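You operate a simulated robot arm through the tools that you are given. There is no shell and no other tool.

Carry out the task below with a simulated robot arm. There is one attempt and no reset: what you move stays moved.

Task
Put things in order on the bench end. At the end: the yellow wire brush stands where the flange bolt stood; the green module stands on top of the cream detector (marked "SMOKE"); the flange bolt stands where the yellow shut tag (marked "VALVE SHUT") stood; the yellow shut tag stands where the green module stood; whatever was shut is shut again. Leave all else as you found it, and nothing knocked over.

The check looks at the end state, three seconds after you hand in, the way a careful person would. Anything else that was tipped, shoved, dropped, spilled or broken makes it a failure.

Robot
A 7-joint arm with a two-finger parallel gripper, fixed in place. Base frame: the origin is on the floor under the middle of its stand, x ahead of it, y to its left, z up; the work surface is at about z = 86. Lengths are in cm, angles in rad, forces in N, time in s.
With the tool pointing down near the work surface it reaches from about 10 to 64 cm from the base axis. Its first joint turns from -1.152 to 1.152 rad. Payload 1.57 kg.
The tool frame sits at the grasp point between the pads (the TCP): z along the fingers, y along the line on which they close. The tips reach 3 cm beyond it. Largest opening 8 cm; finger width 1.7, thickness 1.2; the body of the gripper, 4 by 8.2 cm, starts 8 cm behind the TCP.
Orientation is told as [roll, pitch, yaw] about the base's x, y, z axes, in that order, counted from this pose: with the fingers straight down and closing along the base's y, the tool's x points along the base's -x, its y along +y and its z along -z.

Tools
- The arm moves only by the tool apply_moves. Its argument "commands" is a list of rows, each an object of numbers (a shift or turn left out is 0, a gripper value left out holds the last): "x", "y", "z": the shift along the base's x, y, z in cm; "rx", "ry", "rz": the turn, a rotation vector about the base's x, y, z in rad. In form: [{"x": .., "y": .., "z": .., "rx": .., "ry": .., "rz": ..}, ...]. A call has 1 to 20 rows; each row shifts and turns the commanded pose from where the row before left it. "fingers" is the finger opening in cm, from 0 to 8, set as the call begins (left out, the last holds). Each row takes 0.2 s and may step no farther than 5 cm and 0.15 rad from the row before; otherwise, or with a gripper value out of range, the whole call is refused. A pose out of reach is approached as far as the arm can. The call stops where the force on the tool passes 40 N (or 10 N more than at its start, if that is more) or the arm is blocked; 0.2 s more then pass. Each finger travels about 7.2 cm/s and halts on what it meets, pressing with about 39 N; the grip force reading is that of the motor and also rises with nothing between the fingers. The clock runs only during rows and for 0.2 s after the last one: add rows that do not move to give the fingers time. It gives the time, the measured TCP pose, the force on the tool (base axes), the opening and the grip force at its end, in the units of the frame above (readings bear some noise), with the torque about the TCP (base axes, N m) and any sound that the robot's microphone picked up, and new pictures: "show" is both (left out), scene, wrist or none.
- Cameras (640 x 400 px; columns grow to the right, rows downward): "scene" is fixed at [7.02, 44.61, 142.28]; the picture's right is [-0.60, -0.80, 0.00], its down [-0.48, 0.36, -0.80] and it looks along [0.64, -0.48, -0.60] (base axes); focal length 334 px, centre (320, 200). "wrist" rides on the gripper at [7.2, -0.7, -12.2] in the tool frame; the picture's right is [0.09, 1.00, 0.00], its down [-0.84, 0.08, -0.54] and it looks along [-0.54, 0.05, 0.84] (tool axes); focal length 238 px, centre (320, 200). There is no depth. A picture from a camera that has moved, and an enlarged one, comes with that camera's place and axes in the base frame and with its lens.
- inspect(camera, box): a new picture of the part [left, top, right, bottom] of that camera's present view, enlarged. The clock stands still meanwhile.
- hand_in(): hands the job in; it is judged then, once.

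Nothing tells you positions but the pictures and the camera data. Unless the task says otherwise, let go and move clear before handing in.

The tools are called after "Emit:" as name(argument=value, ...) on one line, values as JSON. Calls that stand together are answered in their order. apply_moves: Moves the arm, as the interface text tells. Its arguments: {"type":"object","properties":{"commands":{"type":"array","items":{"type":"object","properties":{"x":{"type":"number"},"y":{"type":"number"},"z":{"type":"number"},"rx":{"type":"number"},"ry":{"type":"number"},"rz":{"type":"number"}}}},"fingers":{"type":"number"},"show":{"type":"string","enum":["both","scene","wrist","none"]}},"required":["commands"]} The other tools are called the same way: inspect (camera, box) takes an enlarged picture of a part of a camera's view; hand_in () hands the job in.

At the start:

```text
t: 0.0
tool_pos: [44.62, 10.55, 114.76]
ee_rot: [0.001, 0.0, -0.001]
wrist_force: [-0.1, -0.4, -0.3]
wrist_torque: [-0.01, 0.0, 0.04]
grip_width: 8.02
grip_force: 0.0
```

scene: 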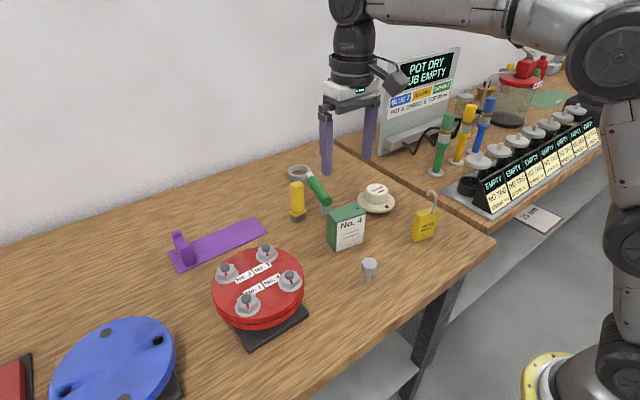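
wrist: 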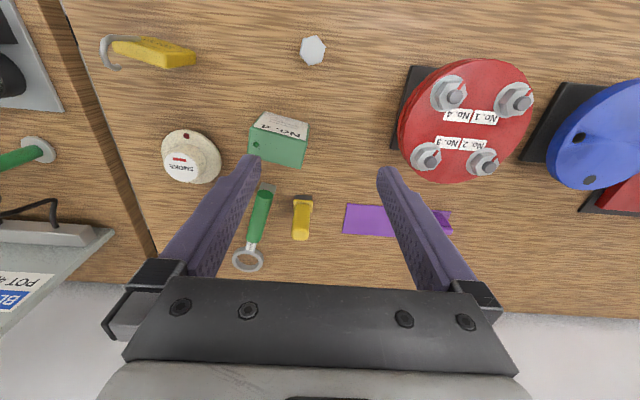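

I see the bench end with a yellow wire brush, green module "No. 4", cream smoke detector, yellow shut tag and a flange bolt standing in front of a red flange. I'll first take enlarged views to locate things.

Emit:
inspect(camera="scene", box=[270, 150, 470, 290])

Emit:
inspect(camera="wrist", box=[90, 20, 350, 180])

Emit:
inspect(camera="wrist", box=[150, 120, 410, 280])

Emit:
inspect(camera="scene", box=[370, 30, 620, 220])

Emit:
inspect(camera="scene", box=[150, 200, 350, 360])

```text
2.86 times, centred on (370, 220) of scene
camera zoom: at [7.02, 44.61, 142.28], right [-0.6, -0.8, 0.0], down [-0.48, 0.36, -0.8], along [0.64, -0.48, -0.6], focal length 954 px, centre (177, 143)
```

zoom: 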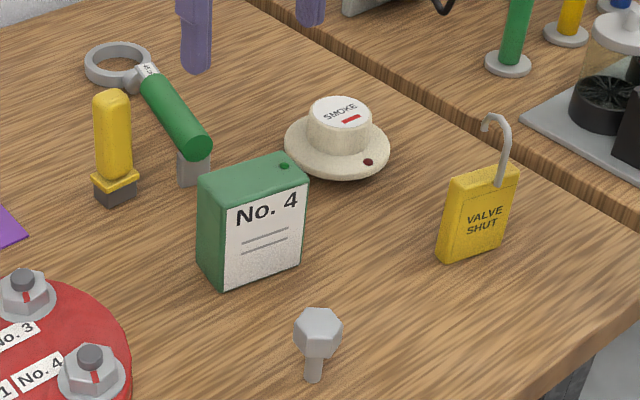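

```text
2.46 times, centred on (220, 100) of wrist
camera zoom: at [37.51, 9.88, 127.0], right [-0.09, 1.0, 0.0], down [0.84, 0.08, 0.54], along [0.54, 0.05, -0.84], focal length 587 px, centre (566, 446)
```

zoom: 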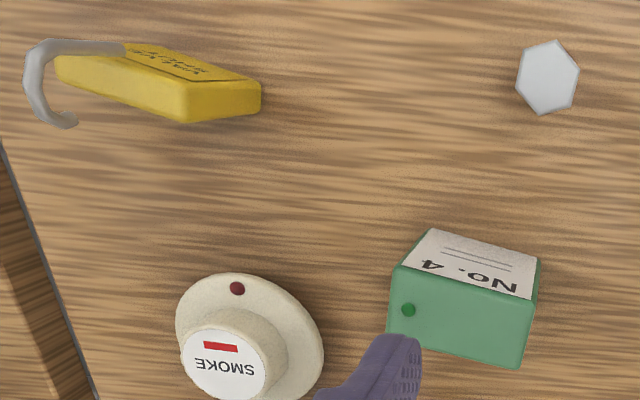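

```text
2.46 times, centred on (280, 200) of wrist
camera zoom: at [37.51, 9.88, 127.0], right [-0.09, 1.0, 0.0], down [0.84, 0.08, 0.54], along [0.54, 0.05, -0.84], focal length 587 px, centre (418, 200)
```

zoom: 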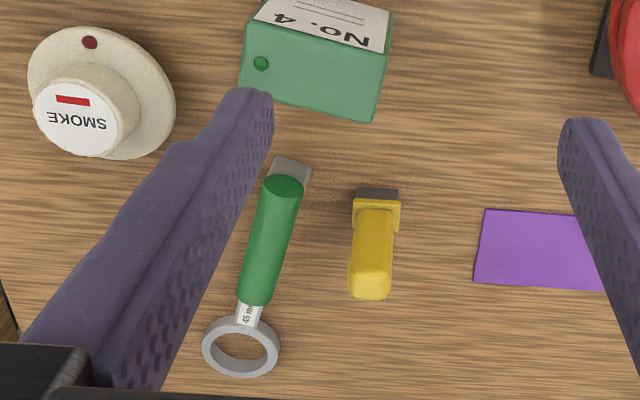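

```text
2.11 times, centred on (495, 125) of scene
camera zoom: at [7.02, 44.61, 142.28], right [-0.6, -0.8, 0.0], down [-0.48, 0.36, -0.8], along [0.64, -0.48, -0.6], focal length 703 px, centre (-48, 358)
```

zoom: 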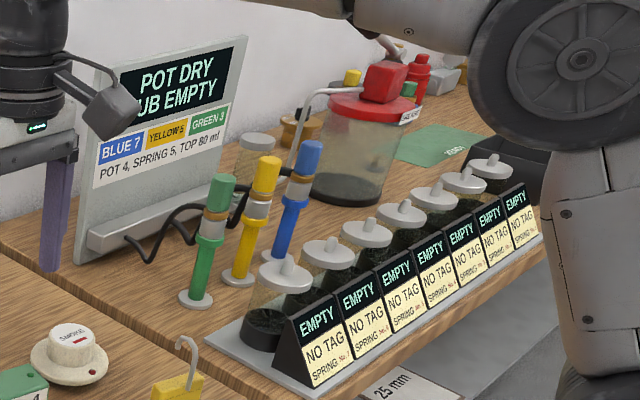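

```text
2.50 times, centred on (250, 280) of scene
camera zoom: at [7.02, 44.61, 142.28], right [-0.6, -0.8, 0.0], down [-0.48, 0.36, -0.8], along [0.64, -0.48, -0.6], focal length 835 px, centre (495, 0)
```

zoom: 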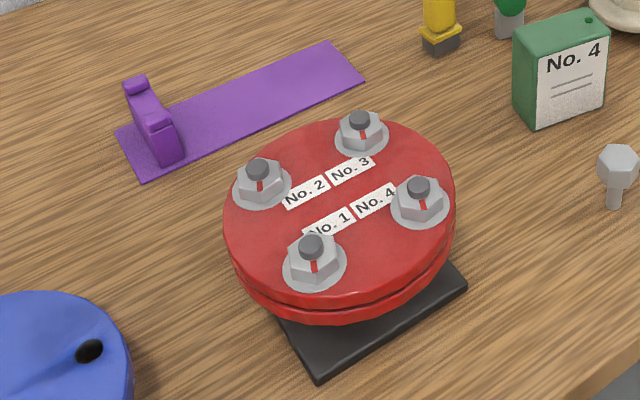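

Positions so far by ray-casting: module about (50, 5), detector (56, -11), tag (39.5, -11.5), bolt (37.8, 8.9), brush about (64, 9.5). I'll turn the gripper ~1.37 rad above the module and look from there.

Emit:
apply_moves(commands=[{"x": 0.5, "y": -0.6, "rz": 0.137}, {"x": 0.5, "y": -0.6, "rz": 0.137}, {"x": 0.5, "y": -0.6, "rz": 0.137}, {"x": 0.5, "y": -0.6, "rz": 0.137}, {"x": 0.5, "y": -0.6, "rz": 0.137}, {"x": 0.5, "y": -0.6, "rz": 0.137}, {"x": 0.5, "y": -0.6, "rz": 0.137}, {"x": 0.5, "y": -0.6, "rz": 0.137}, {"x": 0.5, "y": -0.6, "rz": 0.137}, {"x": 0.5, "y": -0.6, "rz": 0.137}, {}], show="both")

```text
t: 2.4
tool_pos: [49.8, 4.51, 114.81]
ee_rot: [0.001, -0.001, 1.372]
wrist_force: [0.6, 0.1, -0.1]
wrist_torque: [-0.04, -0.01, -0.03]
grip_width: 8.01
grip_force: 0.0
camera wrist: at [49.01, -2.64, 127.03], right [-0.99, 0.11, 0.0], down [0.09, 0.84, 0.54], along [0.06, 0.54, -0.84], focal length 238 px, centre (320, 200)
```

scene: 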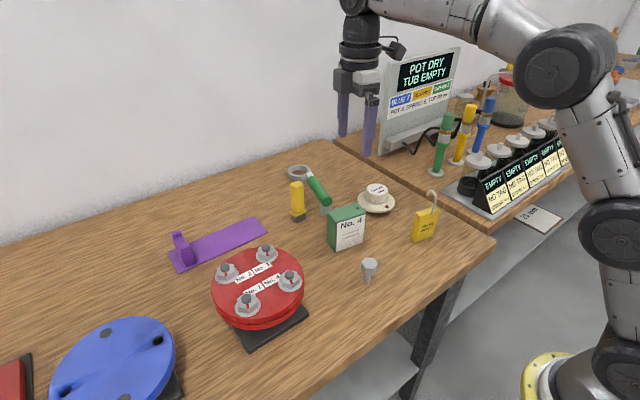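
wrist: 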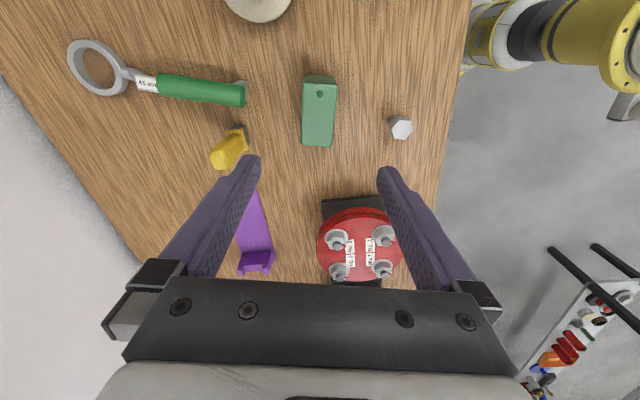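

The gripper is turned and the module is seen from above near the picture's middle. I take enlarged views for exact corners.

Emit:
inspect(camera="wrist", box=[200, 50, 440, 200])

Emit:
inspect(camera="wrist", box=[40, 0, 340, 190])

```text
2.67 times, centred on (320, 125) of wrist
camera zoom: at [49.01, -2.64, 127.03], right [-0.99, 0.11, 0.0], down [0.09, 0.84, 0.54], along [0.06, 0.54, -0.84], focal length 636 px, centre (320, 400)
```

zoom: 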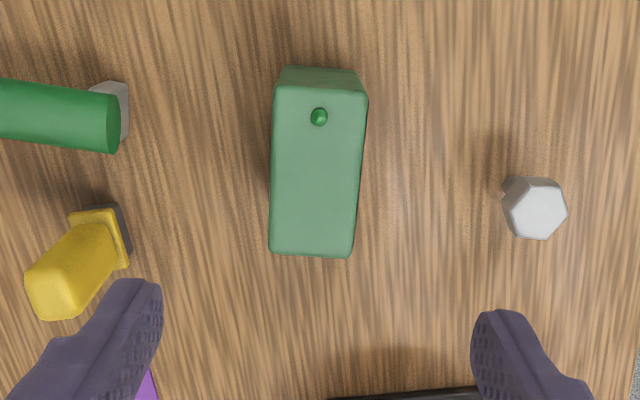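

```text
2.11 times, centred on (190, 95) of wrist
camera zoom: at [49.01, -2.64, 127.03], right [-0.99, 0.11, 0.0], down [0.09, 0.84, 0.54], along [0.06, 0.54, -0.84], focal length 502 px, centre (594, 421)
```

zoom: 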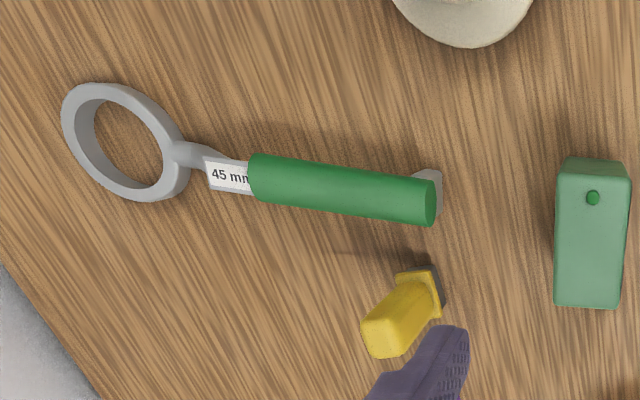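

The module's top is centred near (50.1, 4.7), 4.1 cm thick, 7.6 cm long, turned about 0.185 rad. I'll go down over it to a grasp height, stopping just above first for a check.

Emit:
apply_moves(commands=[{"x": 0.3, "y": 0.2, "z": -3, "rz": 0.013}, {"z": -3}, {"z": -3}, {"z": -3}, {"z": -2}, {}], show="both")

```text
t: 3.8
tool_pos: [49.88, 4.81, 100.87]
ee_rot: [0.001, 0.0, 1.382]
wrist_force: [-0.1, 0.3, -0.8]
wrist_torque: [0.02, 0.0, -0.01]
grip_width: 7.99
grip_force: 0.0
camera wrist: at [49.24, -2.4, 113.02], right [-1.0, 0.1, 0.0], down [0.08, 0.84, 0.54], along [0.05, 0.54, -0.84], focal length 238 px, centre (320, 200)
```

scene: 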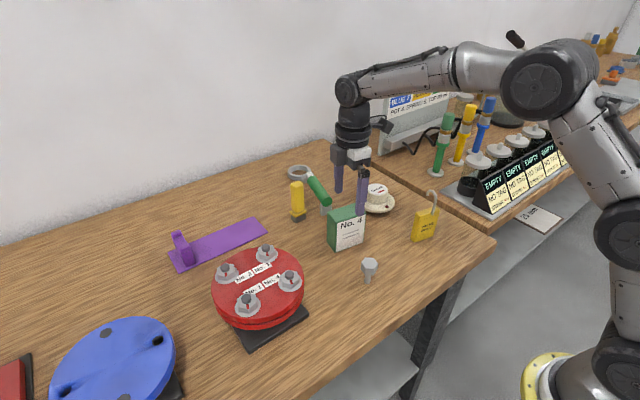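
wrist: 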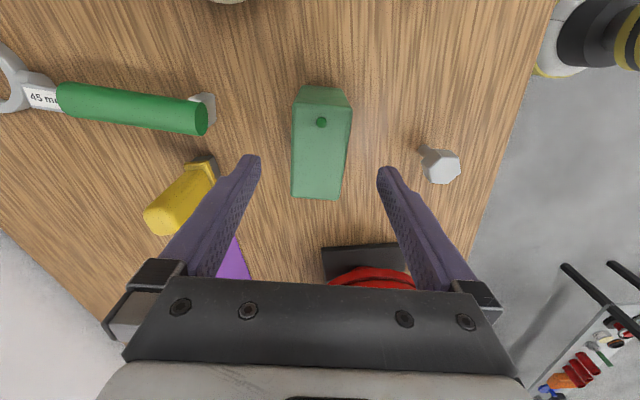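

The fingers straddle the module evenly. I descend to about z = 92.4 and close.

Emit:
apply_moves(commands=[{"x": 0.2, "z": -2.5}, {"z": -2.5}, {"z": -2}, {"z": -1.5}, {}], show="both")

```text
t: 5.0
tool_pos: [50.09, 4.55, 92.26]
ee_rot: [0.0, 0.001, 1.382]
wrist_force: [-0.5, 0.4, -0.7]
wrist_torque: [0.01, -0.03, 0.01]
grip_width: 8.01
grip_force: 0.0
camera wrist: at [49.53, -2.53, 104.5], right [-1.0, 0.1, 0.0], down [0.08, 0.84, 0.54], along [0.05, 0.54, -0.84], focal length 238 px, centre (320, 200)
```

scene: 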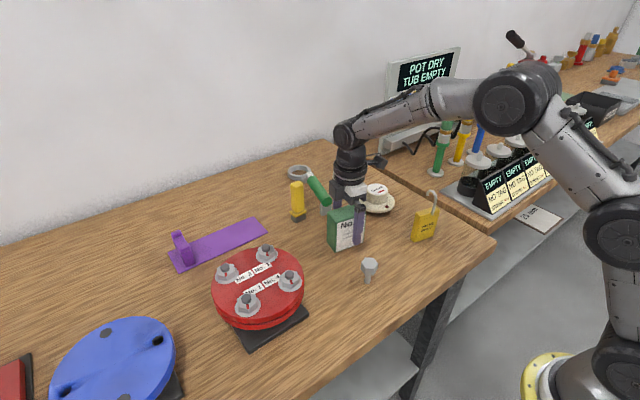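
wrist: 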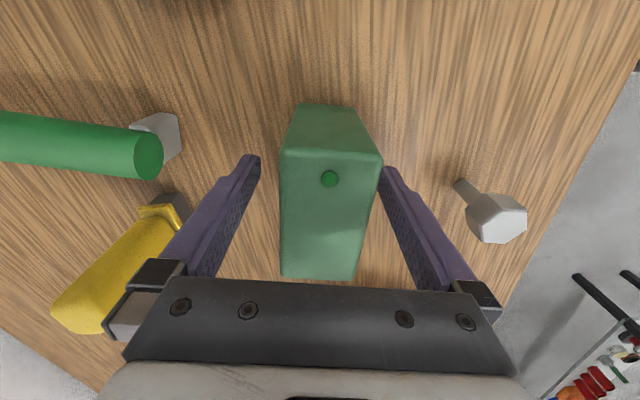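

The module sits between the pads, slightly to the -x side. I close on it.

Emit:
apply_moves(commands=[{"x": -0.15, "y": 0.2}, {}, {}, {}, {}], fingers=3, show="wrist")

```text
t: 6.2
tool_pos: [49.97, 5.01, 92.39]
ee_rot: [-0.001, 0.0, 1.383]
wrist_force: [0.4, -0.1, 0.8]
wrist_torque: [-0.02, 0.05, 0.07]
grip_width: 4.37
grip_force: 38.6
camera wrist: at [49.36, -2.28, 104.54], right [-1.0, 0.1, 0.0], down [0.08, 0.84, 0.54], along [0.05, 0.54, -0.84], focal length 238 px, centre (320, 200)
```

wrist: 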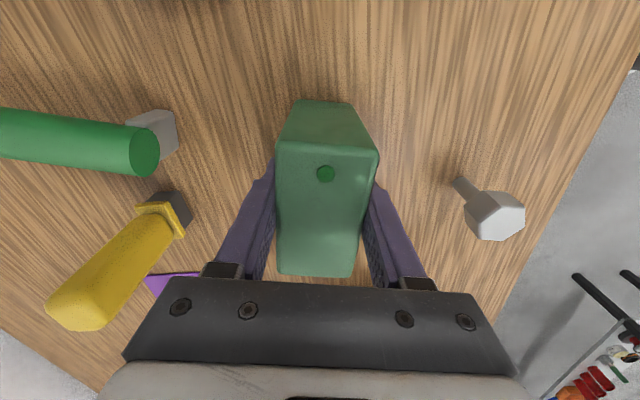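

Firm grip at 4.37 cm. I lift the module 10 cm and carry it to above the detector at about (56.1, -11.45).

Emit:
apply_moves(commands=[{"z": 1}, {"z": 2}, {"z": 2.5}, {"z": 2.5}, {"z": 2}, {"x": 0.75, "y": -2}, {"x": 0.75, "y": -2}, {"x": 0.75, "y": -2}, {"x": 0.75, "y": -2}, {"x": 0.75, "y": -2}, {"x": 0.75, "y": -2}, {"x": 0.75, "y": -2}, {"x": 0.8, "y": -2.2}, {}, {}], show="both")

```text
t: 9.4
tool_pos: [56.02, -11.32, 102.3]
ee_rot: [0.0, -0.001, 1.384]
wrist_force: [0.2, -0.1, -2.4]
wrist_torque: [-0.02, -0.02, 0.0]
grip_width: 4.37
grip_force: 38.7
camera wrist: at [55.41, -18.53, 114.48], right [-1.0, 0.1, 0.0], down [0.08, 0.84, 0.54], along [0.05, 0.54, -0.84], focal length 238 px, centre (320, 200)
```

scene: 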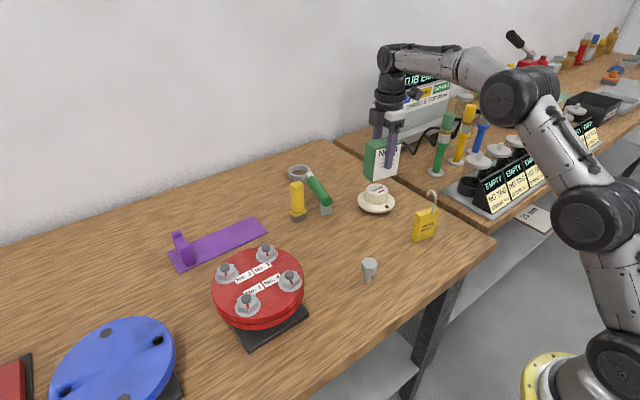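
wrist: 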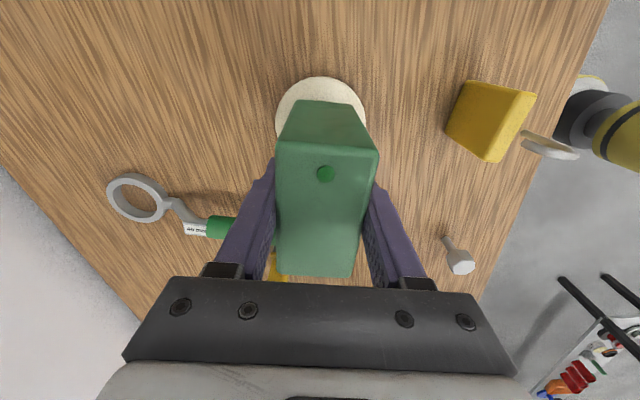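

The module hangs over the detector; I check its alignment in enlarged views before lowering.

Emit:
inspect(camera="wrist", box=[240, 60, 400, 160])

Emit:
inspect(camera="scene", box=[320, 110, 460, 230])

```text
4.00 times, centred on (320, 110) of wrist
camera zoom: at [55.41, -18.53, 114.48], right [-1.0, 0.1, 0.0], down [0.08, 0.84, 0.54], along [0.05, 0.54, -0.84], focal length 953 px, centre (320, 560)
```

zoom: 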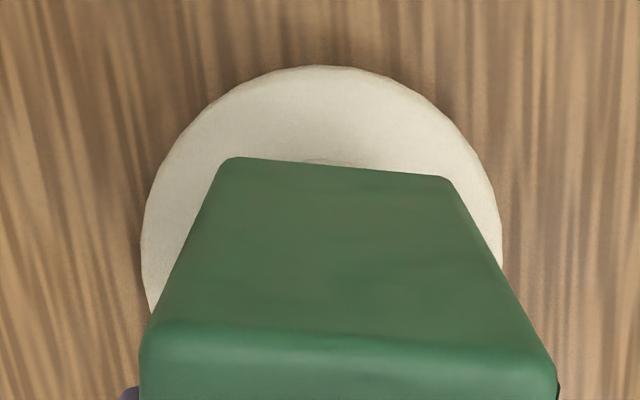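

```text
3.33 times, centred on (390, 170) of scene
camera zoom: at [7.02, 44.61, 142.28], right [-0.6, -0.8, 0.0], down [-0.48, 0.36, -0.8], along [0.64, -0.48, -0.6], focal length 1113 px, centre (87, 300)
```

zoom: 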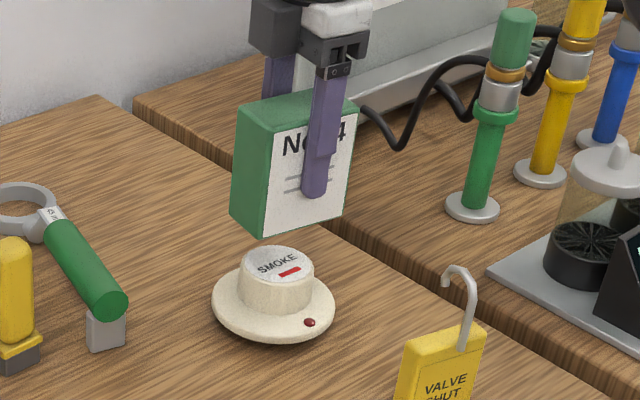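

The module needs about +0.28 cm in y to be centred on the cap. I shift and lower most of the way.

Emit:
apply_moves(commands=[{"y": 0.28}, {"z": -1.5}, {"z": -1.3}, {"z": -0.8}, {}, {}], show="both")

Emit:
inspect(camera="scene", box=[320, 110, 460, 230])

```text
t: 10.8
tool_pos: [56.07, -10.91, 98.69]
ee_rot: [-0.001, -0.001, 1.382]
wrist_force: [0.1, 0.0, -1.3]
wrist_torque: [0.04, 0.01, 0.04]
grip_width: 4.36
grip_force: 38.8
camera wrist: at [55.42, -18.14, 110.9], right [-1.0, 0.1, 0.0], down [0.08, 0.84, 0.54], along [0.05, 0.54, -0.84], focal length 238 px, centre (320, 200)
```

scene: 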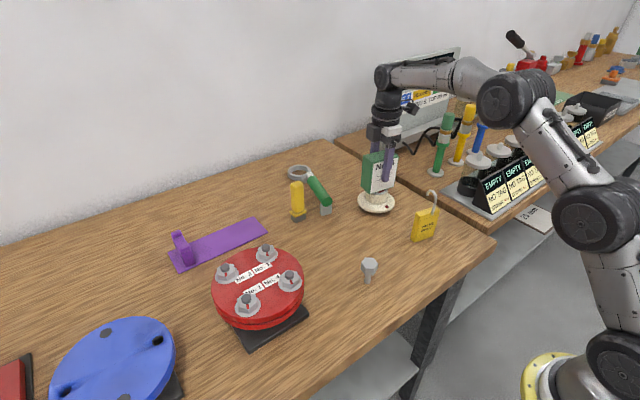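
wrist: 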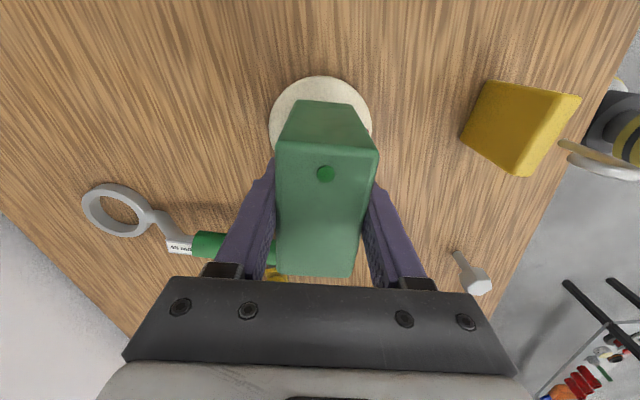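

```text
3.33 times, centred on (390, 170) of scene
camera zoom: at [7.02, 44.61, 142.28], right [-0.6, -0.8, 0.0], down [-0.48, 0.36, -0.8], along [0.64, -0.48, -0.6], focal length 1113 px, centre (87, 300)
```

zoom: 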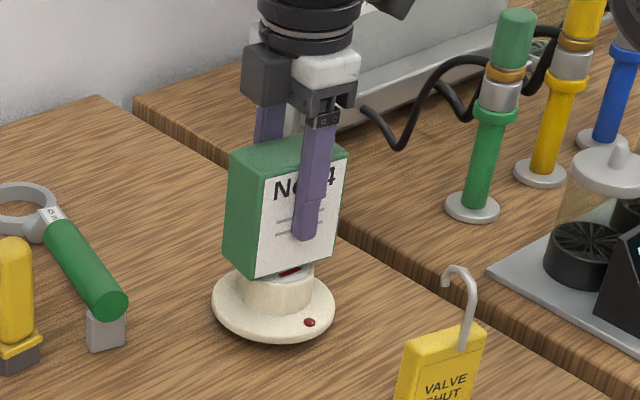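

The module's bottom is now about 1 cm above the cap. I lower in small steps, watching the force.

Emit:
apply_moves(commands=[{"z": -0.4}, {"z": -0.2}, {}], show="none")

Emit:
inspect(camera="scene", box=[340, 140, 430, 220])

```text
t: 11.6
tool_pos: [56.05, -11.0, 98.1]
ee_rot: [0.001, 0.0, 1.381]
wrist_force: [0.1, 0.1, -1.7]
wrist_torque: [-0.01, 0.02, 0.0]
grip_width: 4.36
grip_force: 39.1
```

```text
5.00 times, centred on (385, 180) of scene
camera zoom: at [7.02, 44.61, 142.28], right [-0.6, -0.8, 0.0], down [-0.48, 0.36, -0.8], along [0.64, -0.48, -0.6], focal length 1670 px, centre (-5, 300)
```

zoom: 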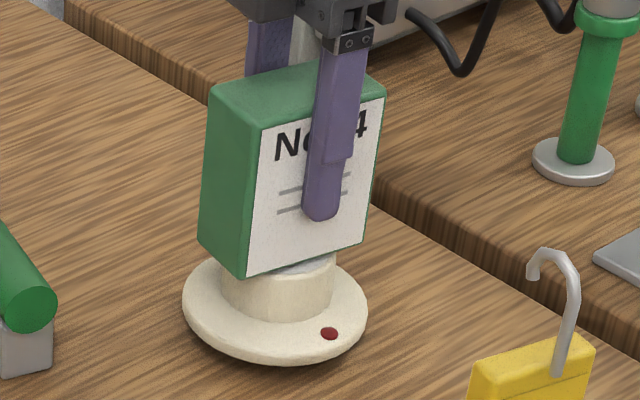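

Emit:
apply_moves(commands=[{"z": -0.2}, {}], show="none")

Emit:
inspect(camera="scene", box=[340, 140, 430, 220])

```text
t: 12.2
tool_pos: [56.23, -10.84, 98.0]
ee_rot: [0.0, 0.001, 1.383]
wrist_force: [-0.8, 0.0, 0.4]
wrist_torque: [0.06, 0.07, 0.02]
grip_width: 4.35
grip_force: 39.0
```

```text
5.00 times, centred on (385, 180) of scene
camera zoom: at [7.02, 44.61, 142.28], right [-0.6, -0.8, 0.0], down [-0.48, 0.36, -0.8], along [0.64, -0.48, -0.6], focal length 1670 px, centre (-5, 300)
```

zoom: 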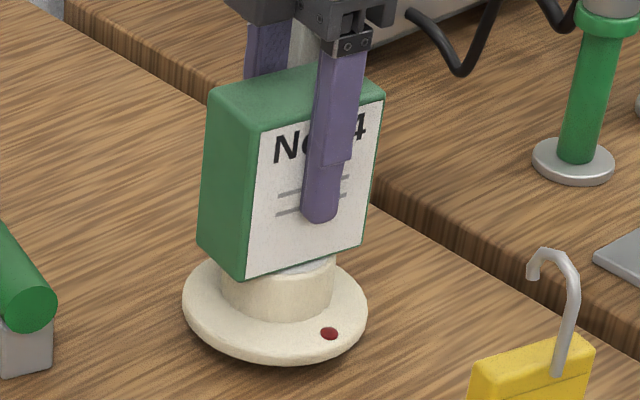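

Still a slight gap seems visible; I continue in small steps.

Emit:
apply_moves(commands=[{"z": -0.2}, {}, {}], show="none")

Emit:
apply_moves(commands=[{"z": -0.2}, {}, {}], show="none")

Emit:
inspect(camera="scene", box=[340, 140, 430, 220])

```text
t: 13.0
tool_pos: [56.02, -10.89, 97.93]
ee_rot: [-0.003, 0.0, 1.385]
wrist_force: [-4.2, 2.9, 15.3]
wrist_torque: [0.15, 0.49, -0.01]
grip_width: 4.37
grip_force: 39.2
```

```text
t: 13.8
tool_pos: [56.16, -11.04, 97.86]
ee_rot: [-0.009, 0.0, 1.383]
wrist_force: [-5.9, 3.8, 31.5]
wrist_torque: [0.21, 0.88, -0.01]
grip_width: 4.37
grip_force: 39.7
```

```text
5.00 times, centred on (385, 180) of scene
camera zoom: at [6.95, 44.63, 142.28], right [-0.6, -0.8, 0.0], down [-0.48, 0.36, -0.8], along [0.64, -0.48, -0.6], focal length 1670 px, centre (-5, 300)
```

zoom: 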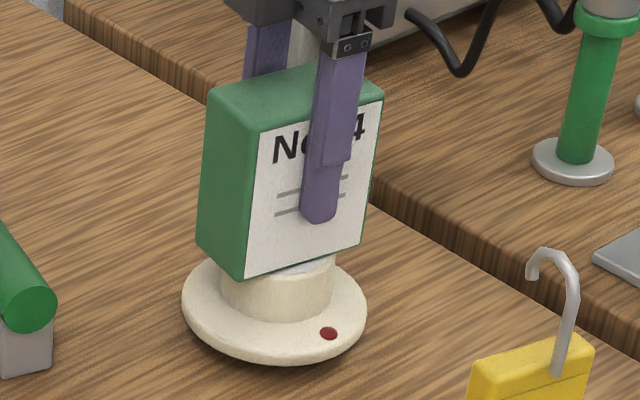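

Contact is made (31 N). I ease up to leave only a light press, then open the fingers.

Emit:
apply_moves(commands=[{"z": 0.25}, {}, {}], show="none")

```text
t: 14.6
tool_pos: [56.16, -10.88, 97.87]
ee_rot: [-0.004, -0.001, 1.38]
wrist_force: [2.0, 0.6, 21.4]
wrist_torque: [0.03, 0.05, -0.03]
grip_width: 4.39
grip_force: 38.8
```

Emit:
apply_moves(commands=[{"z": 0.2}, {}, {}], show="none")

```text
t: 15.4
tool_pos: [56.05, -10.9, 97.93]
ee_rot: [0.0, -0.001, 1.382]
wrist_force: [5.4, -0.1, 11.8]
wrist_torque: [-0.05, -0.39, 0.05]
grip_width: 4.34
grip_force: 39.3
```

Emit:
apply_moves(commands=[{"z": 0.1}, {}], show="none")

Emit:
apply_moves(commands=[{}, {}, {}], fingers=5.6, show="both")

Emit:
inspect(camera="scene", box=[340, 140, 430, 220])

```text
t: 16.0
tool_pos: [55.98, -10.95, 97.93]
ee_rot: [0.002, 0.0, 1.383]
wrist_force: [2.6, -1.4, 4.8]
wrist_torque: [-0.05, -0.24, 0.01]
grip_width: 4.37
grip_force: 39.5
```

```text
t: 16.8
tool_pos: [56.06, -10.95, 98.02]
ee_rot: [0.0, 0.0, 1.382]
wrist_force: [-0.6, -0.4, 0.7]
wrist_torque: [0.0, 0.0, 0.0]
grip_width: 5.62
grip_force: 0.1
camera wrist: at [55.42, -18.18, 110.23], right [-1.0, 0.1, 0.0], down [0.08, 0.84, 0.54], along [0.05, 0.54, -0.84], focal length 238 px, centre (320, 200)
```

scene: 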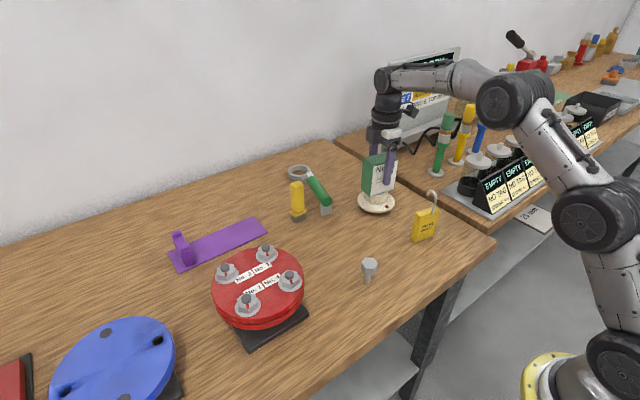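
wrist: 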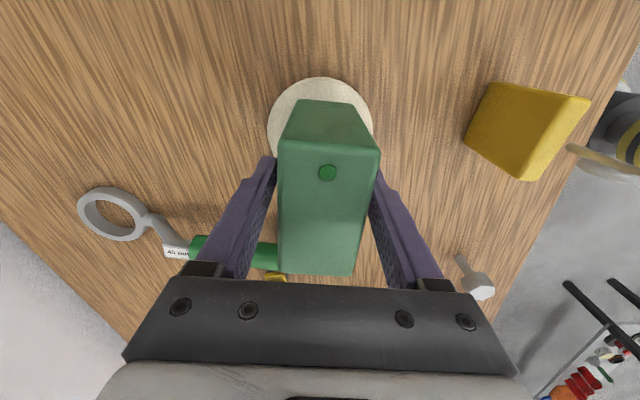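

```text
5.00 times, centred on (385, 180) of scene
camera zoom: at [7.02, 44.61, 142.28], right [-0.6, -0.8, 0.0], down [-0.48, 0.36, -0.8], along [0.64, -0.48, -0.6], focal length 1670 px, centre (-5, 300)
```

zoom: 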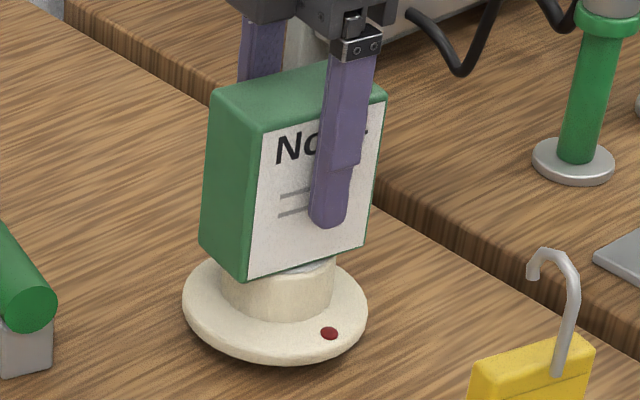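

The module stands on the detector's cap on its own. I open further and rise straight up.

Emit:
apply_moves(commands=[{}, {"z": 1}, {"z": 2}, {"z": 3}, {"z": 3}, {}], fingers=7.5, show="both")

Emit:
inspect(camera="scene", box=[340, 140, 430, 220])

Emit:
inspect(camera="wrist", box=[220, 60, 420, 230])

```text
t: 18.2
tool_pos: [56.14, -10.87, 106.87]
ee_rot: [-0.001, -0.001, 1.383]
wrist_force: [-0.8, 0.0, -0.2]
wrist_torque: [0.05, 0.0, -0.04]
grip_width: 7.5
grip_force: 0.1
camera wrist: at [55.64, -18.1, 119.16], right [-1.0, 0.1, 0.0], down [0.08, 0.84, 0.54], along [0.05, 0.54, -0.84], focal length 238 px, centre (320, 200)
```

scene: 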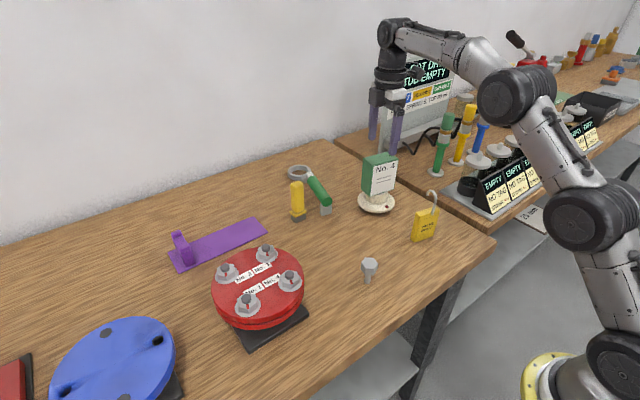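
wrist: 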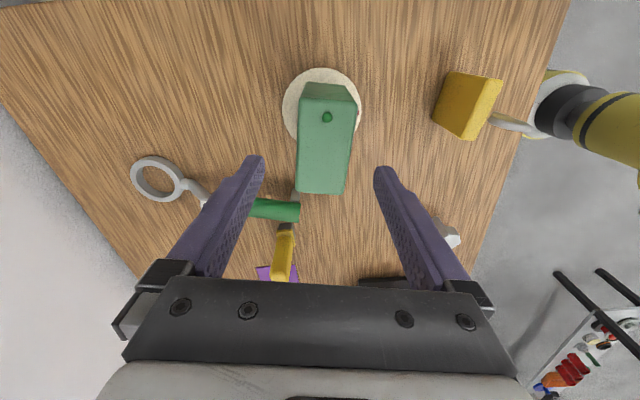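

```text
5.00 times, centred on (385, 180) of scene
camera zoom: at [7.02, 44.61, 142.28], right [-0.6, -0.8, 0.0], down [-0.48, 0.36, -0.8], along [0.64, -0.48, -0.6], focal length 1670 px, centre (-5, 300)
```

zoom: 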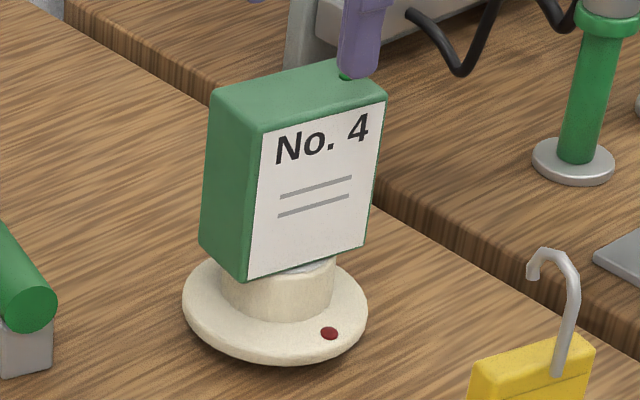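

```text
2.35 times, centred on (320, 145) of wrist
camera zoom: at [55.64, -18.1, 119.16], right [-1.0, 0.1, 0.0], down [0.08, 0.84, 0.54], along [0.05, 0.54, -0.84], focal length 561 px, centre (320, 329)
```

zoom: 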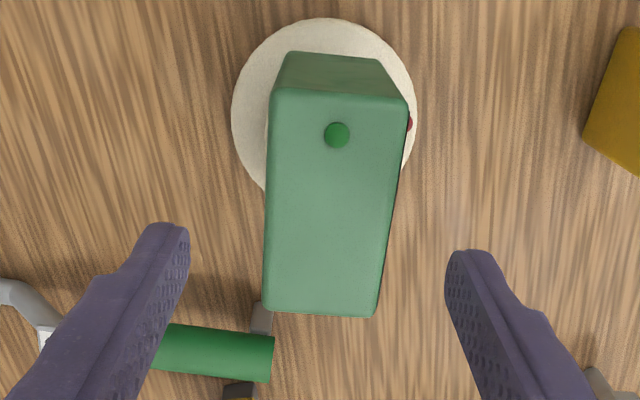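

The module stands steadily on the detector. Now I rise and move over the tag for a look.

Emit:
apply_moves(commands=[{"z": 3}, {"z": 3}, {"x": -3}, {"x": -3}, {"x": -3}, {"x": -3}, {"x": -3}, {"x": -1.5}, {}], show="both")

Emit:
inspect(camera="wrist", box=[220, 60, 420, 230])

Emit:
inspect(camera="scene", box=[390, 170, 470, 250])

```text
t: 20.2
tool_pos: [39.44, -10.87, 112.99]
ee_rot: [-0.001, 0.001, 1.382]
wrist_force: [0.5, 0.2, -0.8]
wrist_torque: [-0.02, 0.02, 0.0]
grip_width: 7.49
grip_force: 0.1
camera wrist: at [38.84, -18.11, 125.17], right [-1.0, 0.1, 0.0], down [0.08, 0.84, 0.54], along [0.05, 0.54, -0.84], focal length 238 px, centre (320, 200)
```

scene: 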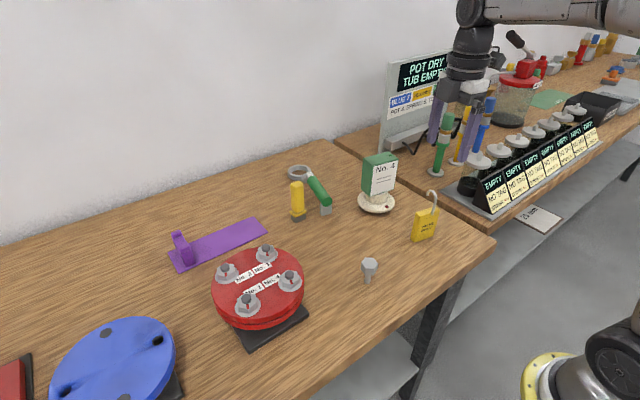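
wrist: 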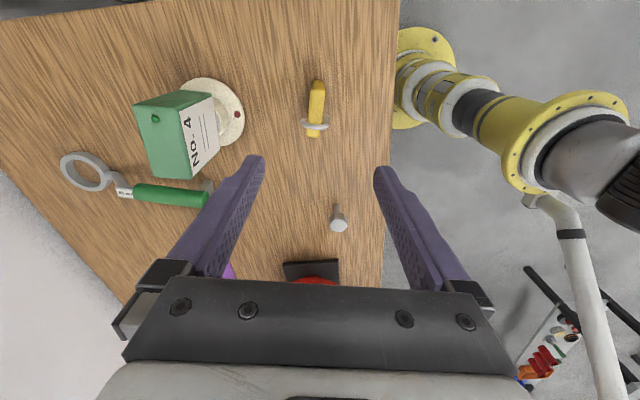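

```text
2.35 times, centred on (320, 145) of wrist
camera zoom: at [38.84, -18.11, 125.17], right [-1.0, 0.1, 0.0], down [0.08, 0.84, 0.54], along [0.05, 0.54, -0.84], focal length 561 px, centre (320, 329)
```

zoom: 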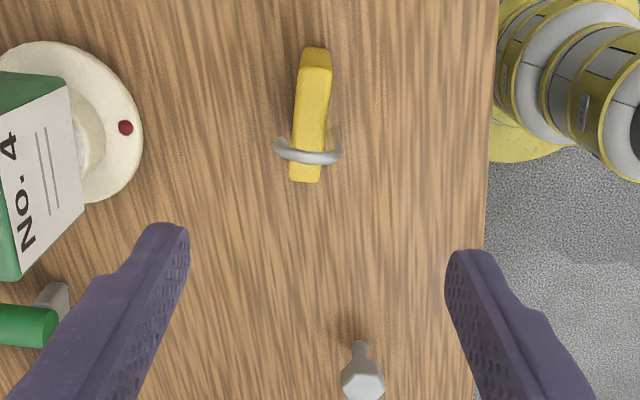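

```text
5.00 times, centred on (430, 210) of scene
camera zoom: at [7.02, 44.61, 142.28], right [-0.6, -0.8, 0.0], down [-0.48, 0.36, -0.8], along [0.64, -0.48, -0.6], focal length 1670 px, centre (-230, 150)
```

zoom: 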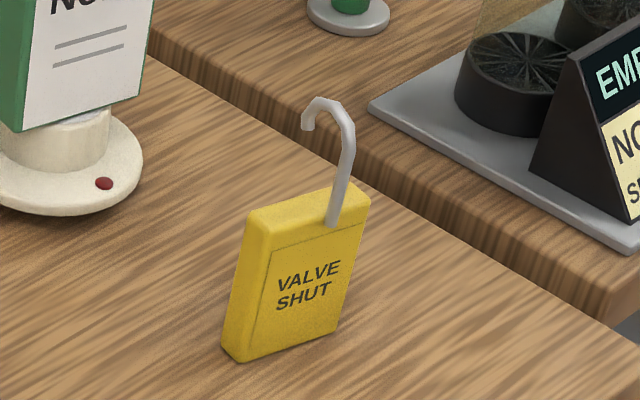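

The tag is centred near (39.95, -11.3), with a crook over its middle standing to about z = 100. I'll grip its body off-centre (towards +y) so the fingers clear the crook, coming down partway first.

Emit:
apply_moves(commands=[{"x": 0.45, "y": 0.8}, {"x": 0.45, "y": 0.75}, {"z": -3}, {"z": -3}, {"z": -3}, {"z": -1}, {}], show="both")

Emit:
inspect(camera="wrist", box=[220, 60, 420, 230])

Emit:
inspect(camera="scene", box=[380, 150, 480, 250])

```text
t: 21.8
tool_pos: [40.34, -9.34, 102.95]
ee_rot: [-0.001, -0.001, 1.383]
wrist_force: [0.3, -0.1, -0.1]
wrist_torque: [0.03, -0.01, 0.02]
grip_width: 7.5
grip_force: 0.2
camera wrist: at [39.71, -16.53, 115.25], right [-1.0, 0.1, 0.0], down [0.08, 0.84, 0.54], along [0.05, 0.54, -0.84], focal length 238 px, centre (320, 200)
```

scene: 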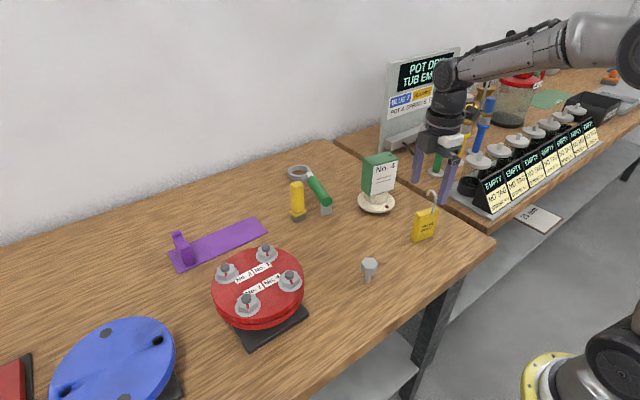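
wrist: 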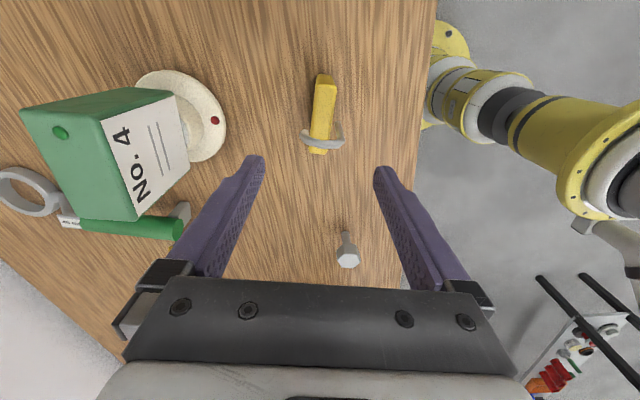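

```text
2.35 times, centred on (320, 145) of wrist
camera zoom: at [39.71, -16.53, 115.25], right [-1.0, 0.1, 0.0], down [0.08, 0.84, 0.54], along [0.05, 0.54, -0.84], focal length 561 px, centre (320, 329)
```

zoom: 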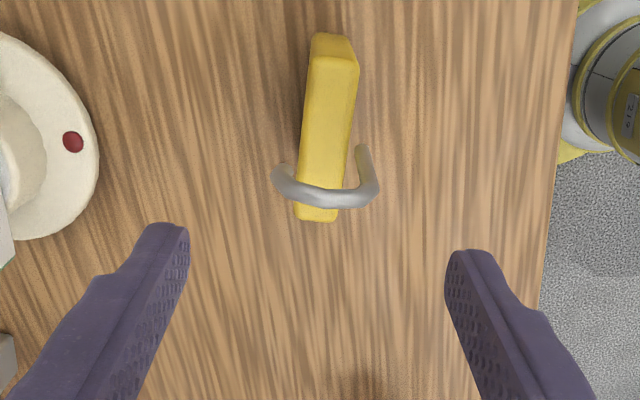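

```text
4.00 times, centred on (430, 200) of scene
camera zoom: at [7.02, 44.61, 142.28], right [-0.6, -0.8, 0.0], down [-0.48, 0.36, -0.8], along [0.64, -0.48, -0.6], focal length 1336 px, centre (-120, 200)
```

zoom: 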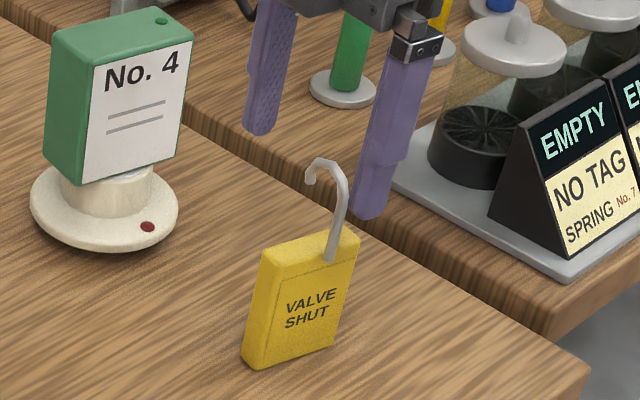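

The fingers straddle the tag's +y half and clear the crook. I go down to z ≈ 93.6.

Emit:
apply_moves(commands=[{"y": 0.15, "z": -2}, {"z": -2.5}, {"z": -2.5}, {"z": -1.5}, {"z": -0.8}, {}], show="both")

Emit:
inspect(camera="scene", box=[380, 150, 480, 250])

```text
t: 23.2
tool_pos: [40.38, -9.44, 93.81]
ee_rot: [0.001, 0.0, 1.382]
wrist_force: [1.0, 0.6, 0.5]
wrist_torque: [-0.03, -0.01, 0.0]
grip_width: 7.48
grip_force: 0.0
camera wrist: at [39.84, -16.54, 105.98], right [-1.0, 0.1, 0.0], down [0.08, 0.84, 0.54], along [0.05, 0.54, -0.84], focal length 238 px, centre (320, 200)
```

scene: 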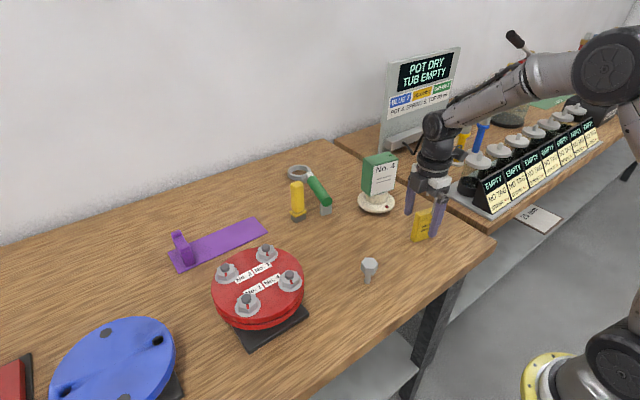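
wrist: 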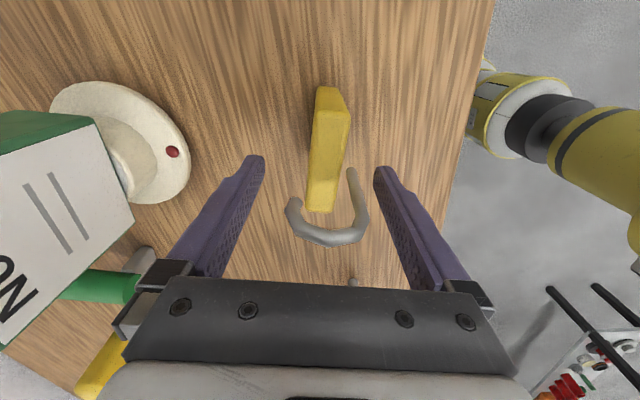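

```text
4.00 times, centred on (430, 200) of scene
camera zoom: at [7.02, 44.61, 142.28], right [-0.6, -0.8, 0.0], down [-0.48, 0.36, -0.8], along [0.64, -0.48, -0.6], focal length 1336 px, centre (-120, 200)
```

zoom: 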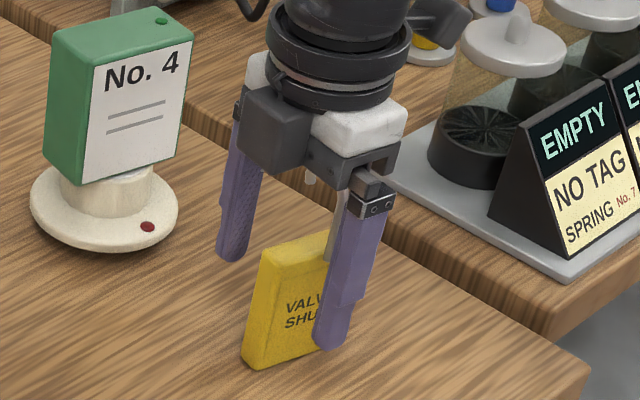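

The crook clears both palm and fingers. I shift slightly to +y and close.

Emit:
apply_moves(commands=[{"x": 0.05, "y": 0.25}, {}, {}, {}, {}], fingers=3, show="wrist")

Emit:
inspect(camera="wrist", box=[220, 60, 420, 260])

```text
t: 24.4
tool_pos: [40.46, -9.02, 93.75]
ee_rot: [0.0, 0.0, 1.382]
wrist_force: [1.1, 0.3, -0.5]
wrist_torque: [-0.01, 0.0, 0.03]
grip_width: 3.0
grip_force: 0.1
camera wrist: at [39.85, -16.25, 106.03], right [-1.0, 0.1, 0.0], down [0.08, 0.84, 0.54], along [0.05, 0.54, -0.84], focal length 238 px, centre (320, 200)
```

wrist: 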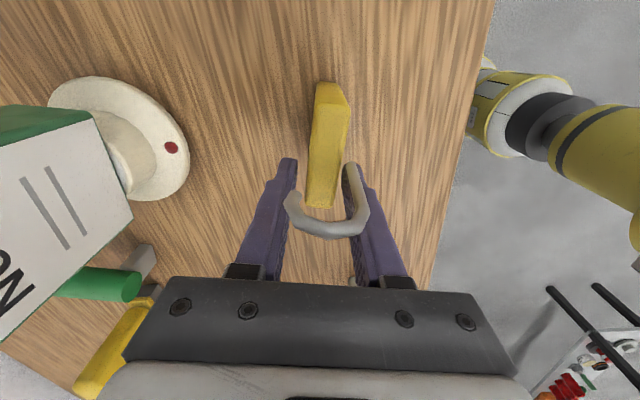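

```text
2.00 times, centred on (320, 160) of wrist
camera zoom: at [39.85, -16.25, 106.03], right [-1.0, 0.1, 0.0], down [0.08, 0.84, 0.54], along [0.05, 0.54, -0.84], focal length 477 px, centre (320, 280)
```

zoom: 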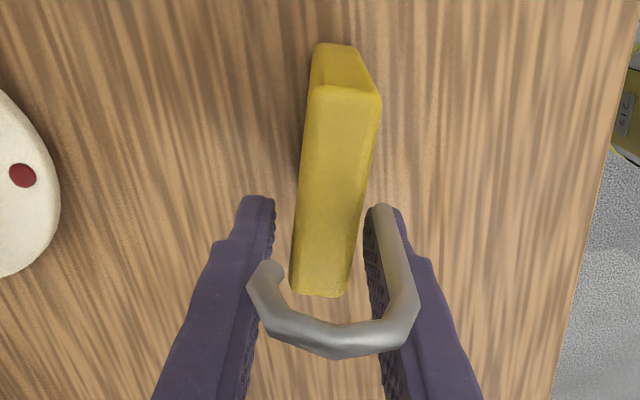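

The crook's shank stays beside the finger's path. I close fully on the body.

Emit:
apply_moves(commands=[{}, {}, {}, {}], fingers=0.8, show="wrist")

Emit:
inspect(camera="wrist", box=[220, 60, 420, 260])

Emit:
inspect(camera="scene", box=[380, 150, 480, 250])

```text
t: 25.4
tool_pos: [40.47, -8.96, 93.82]
ee_rot: [0.0, -0.001, 1.382]
wrist_force: [1.1, 0.4, -0.1]
wrist_torque: [0.03, 0.01, 0.03]
grip_width: 1.74
grip_force: 32.6
camera wrist: at [39.86, -16.25, 106.03], right [-1.0, 0.1, 0.0], down [0.08, 0.84, 0.54], along [0.05, 0.54, -0.84], focal length 238 px, centre (320, 200)
```

wrist: 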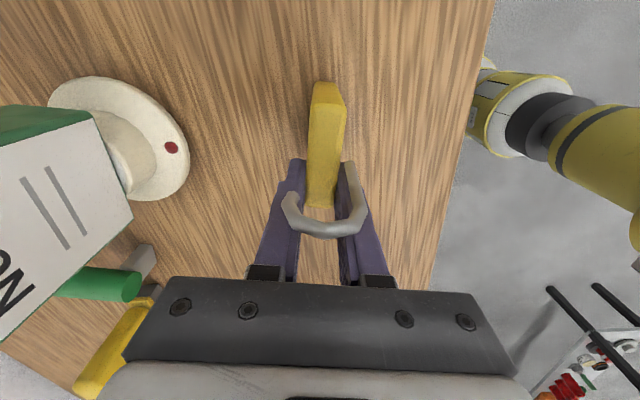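

```text
2.00 times, centred on (320, 160) of wrist
camera zoom: at [39.86, -16.25, 106.03], right [-1.0, 0.1, 0.0], down [0.08, 0.84, 0.54], along [0.05, 0.54, -0.84], focal length 477 px, centre (320, 280)
```

zoom: 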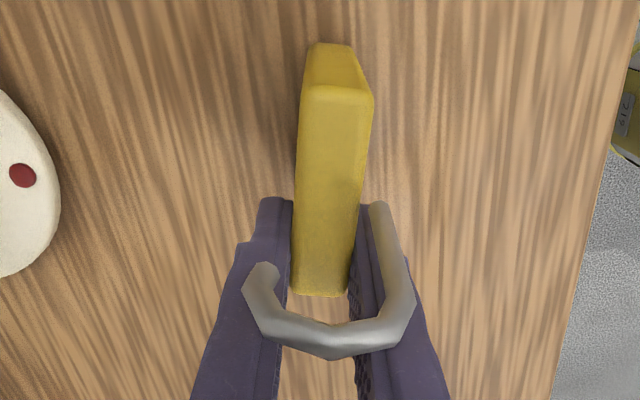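

```text
4.00 times, centred on (430, 200) of scene
camera zoom: at [7.02, 44.61, 142.28], right [-0.6, -0.8, 0.0], down [-0.48, 0.36, -0.8], along [0.64, -0.48, -0.6], focal length 1336 px, centre (-120, 200)
```

zoom: 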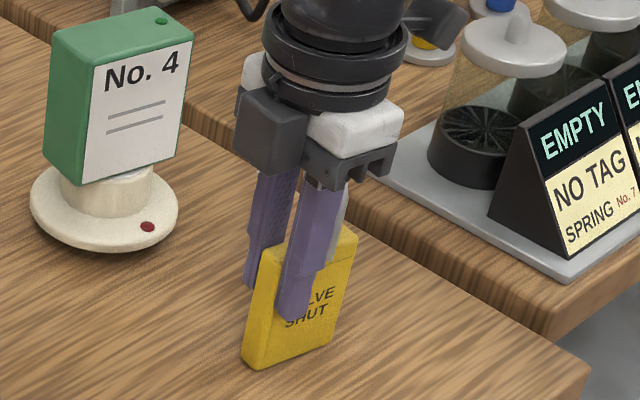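

The tag is held (1.74 cm). I lift it and carry it to above the module's old place.

Emit:
apply_moves(commands=[{"z": 0.7}, {"z": 1.8}, {"z": 2.5}, {"z": 2.5}, {"x": 1.25, "y": 2}, {"x": 1.25, "y": 2}, {"x": 1.25, "y": 2}, {"x": 1.25, "y": 2}, {"x": 1.25, "y": 2}, {"x": 1.25, "y": 2}, {"x": 1.25, "y": 2}, {"x": 1.25, "y": 1.9}, {}, {}], show="both")

Emit:
inspect(camera="wrist", box=[220, 60, 420, 260])

Emit:
inspect(camera="scene", box=[290, 140, 430, 280])

```text
t: 28.4
tool_pos: [50.49, 6.89, 101.42]
ee_rot: [0.0, 0.0, 1.381]
wrist_force: [0.5, 0.6, -0.1]
wrist_torque: [0.02, 0.01, 0.01]
grip_width: 1.68
grip_force: 32.3
camera wrist: at [49.9, -0.32, 113.64], right [-1.0, 0.1, 0.0], down [0.08, 0.84, 0.54], along [0.05, 0.54, -0.84], focal length 238 px, centre (320, 200)
```

scene: 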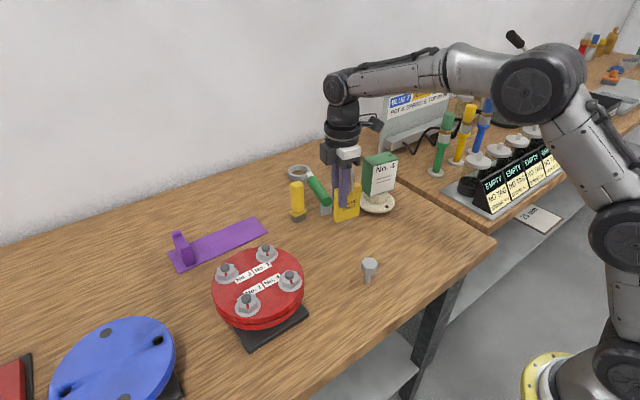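
wrist: 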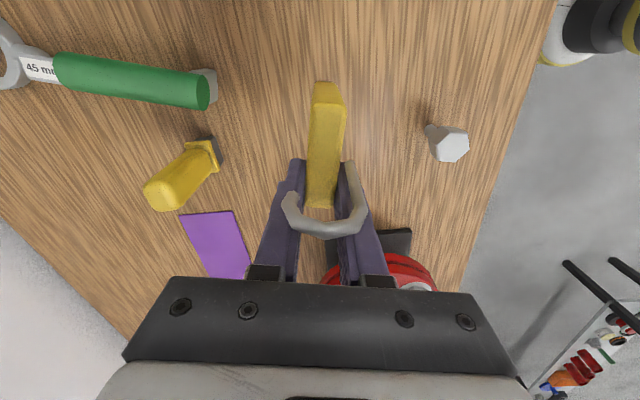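

```text
2.00 times, centred on (320, 160) of wrist
camera zoom: at [49.9, -0.32, 113.64], right [-1.0, 0.1, 0.0], down [0.08, 0.84, 0.54], along [0.05, 0.54, -0.84], focal length 477 px, centre (320, 280)
```

zoom: 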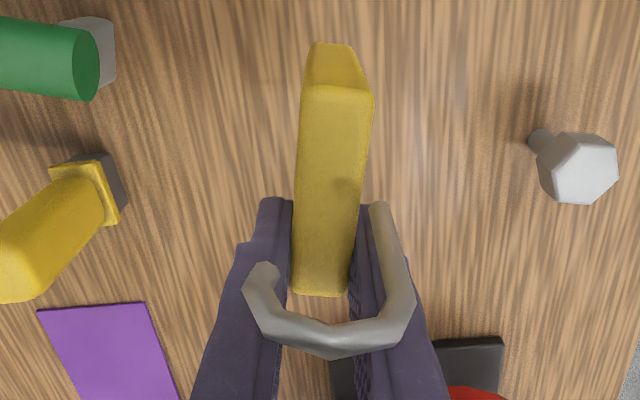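

```text
2.86 times, centred on (360, 210) of scene
camera zoom: at [7.02, 44.61, 142.28], right [-0.6, -0.8, 0.0], down [-0.48, 0.36, -0.8], along [0.64, -0.48, -0.6], focal length 954 px, centre (206, 171)
```

zoom: 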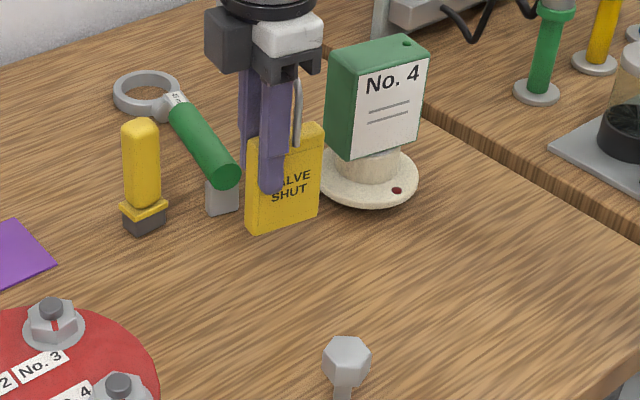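

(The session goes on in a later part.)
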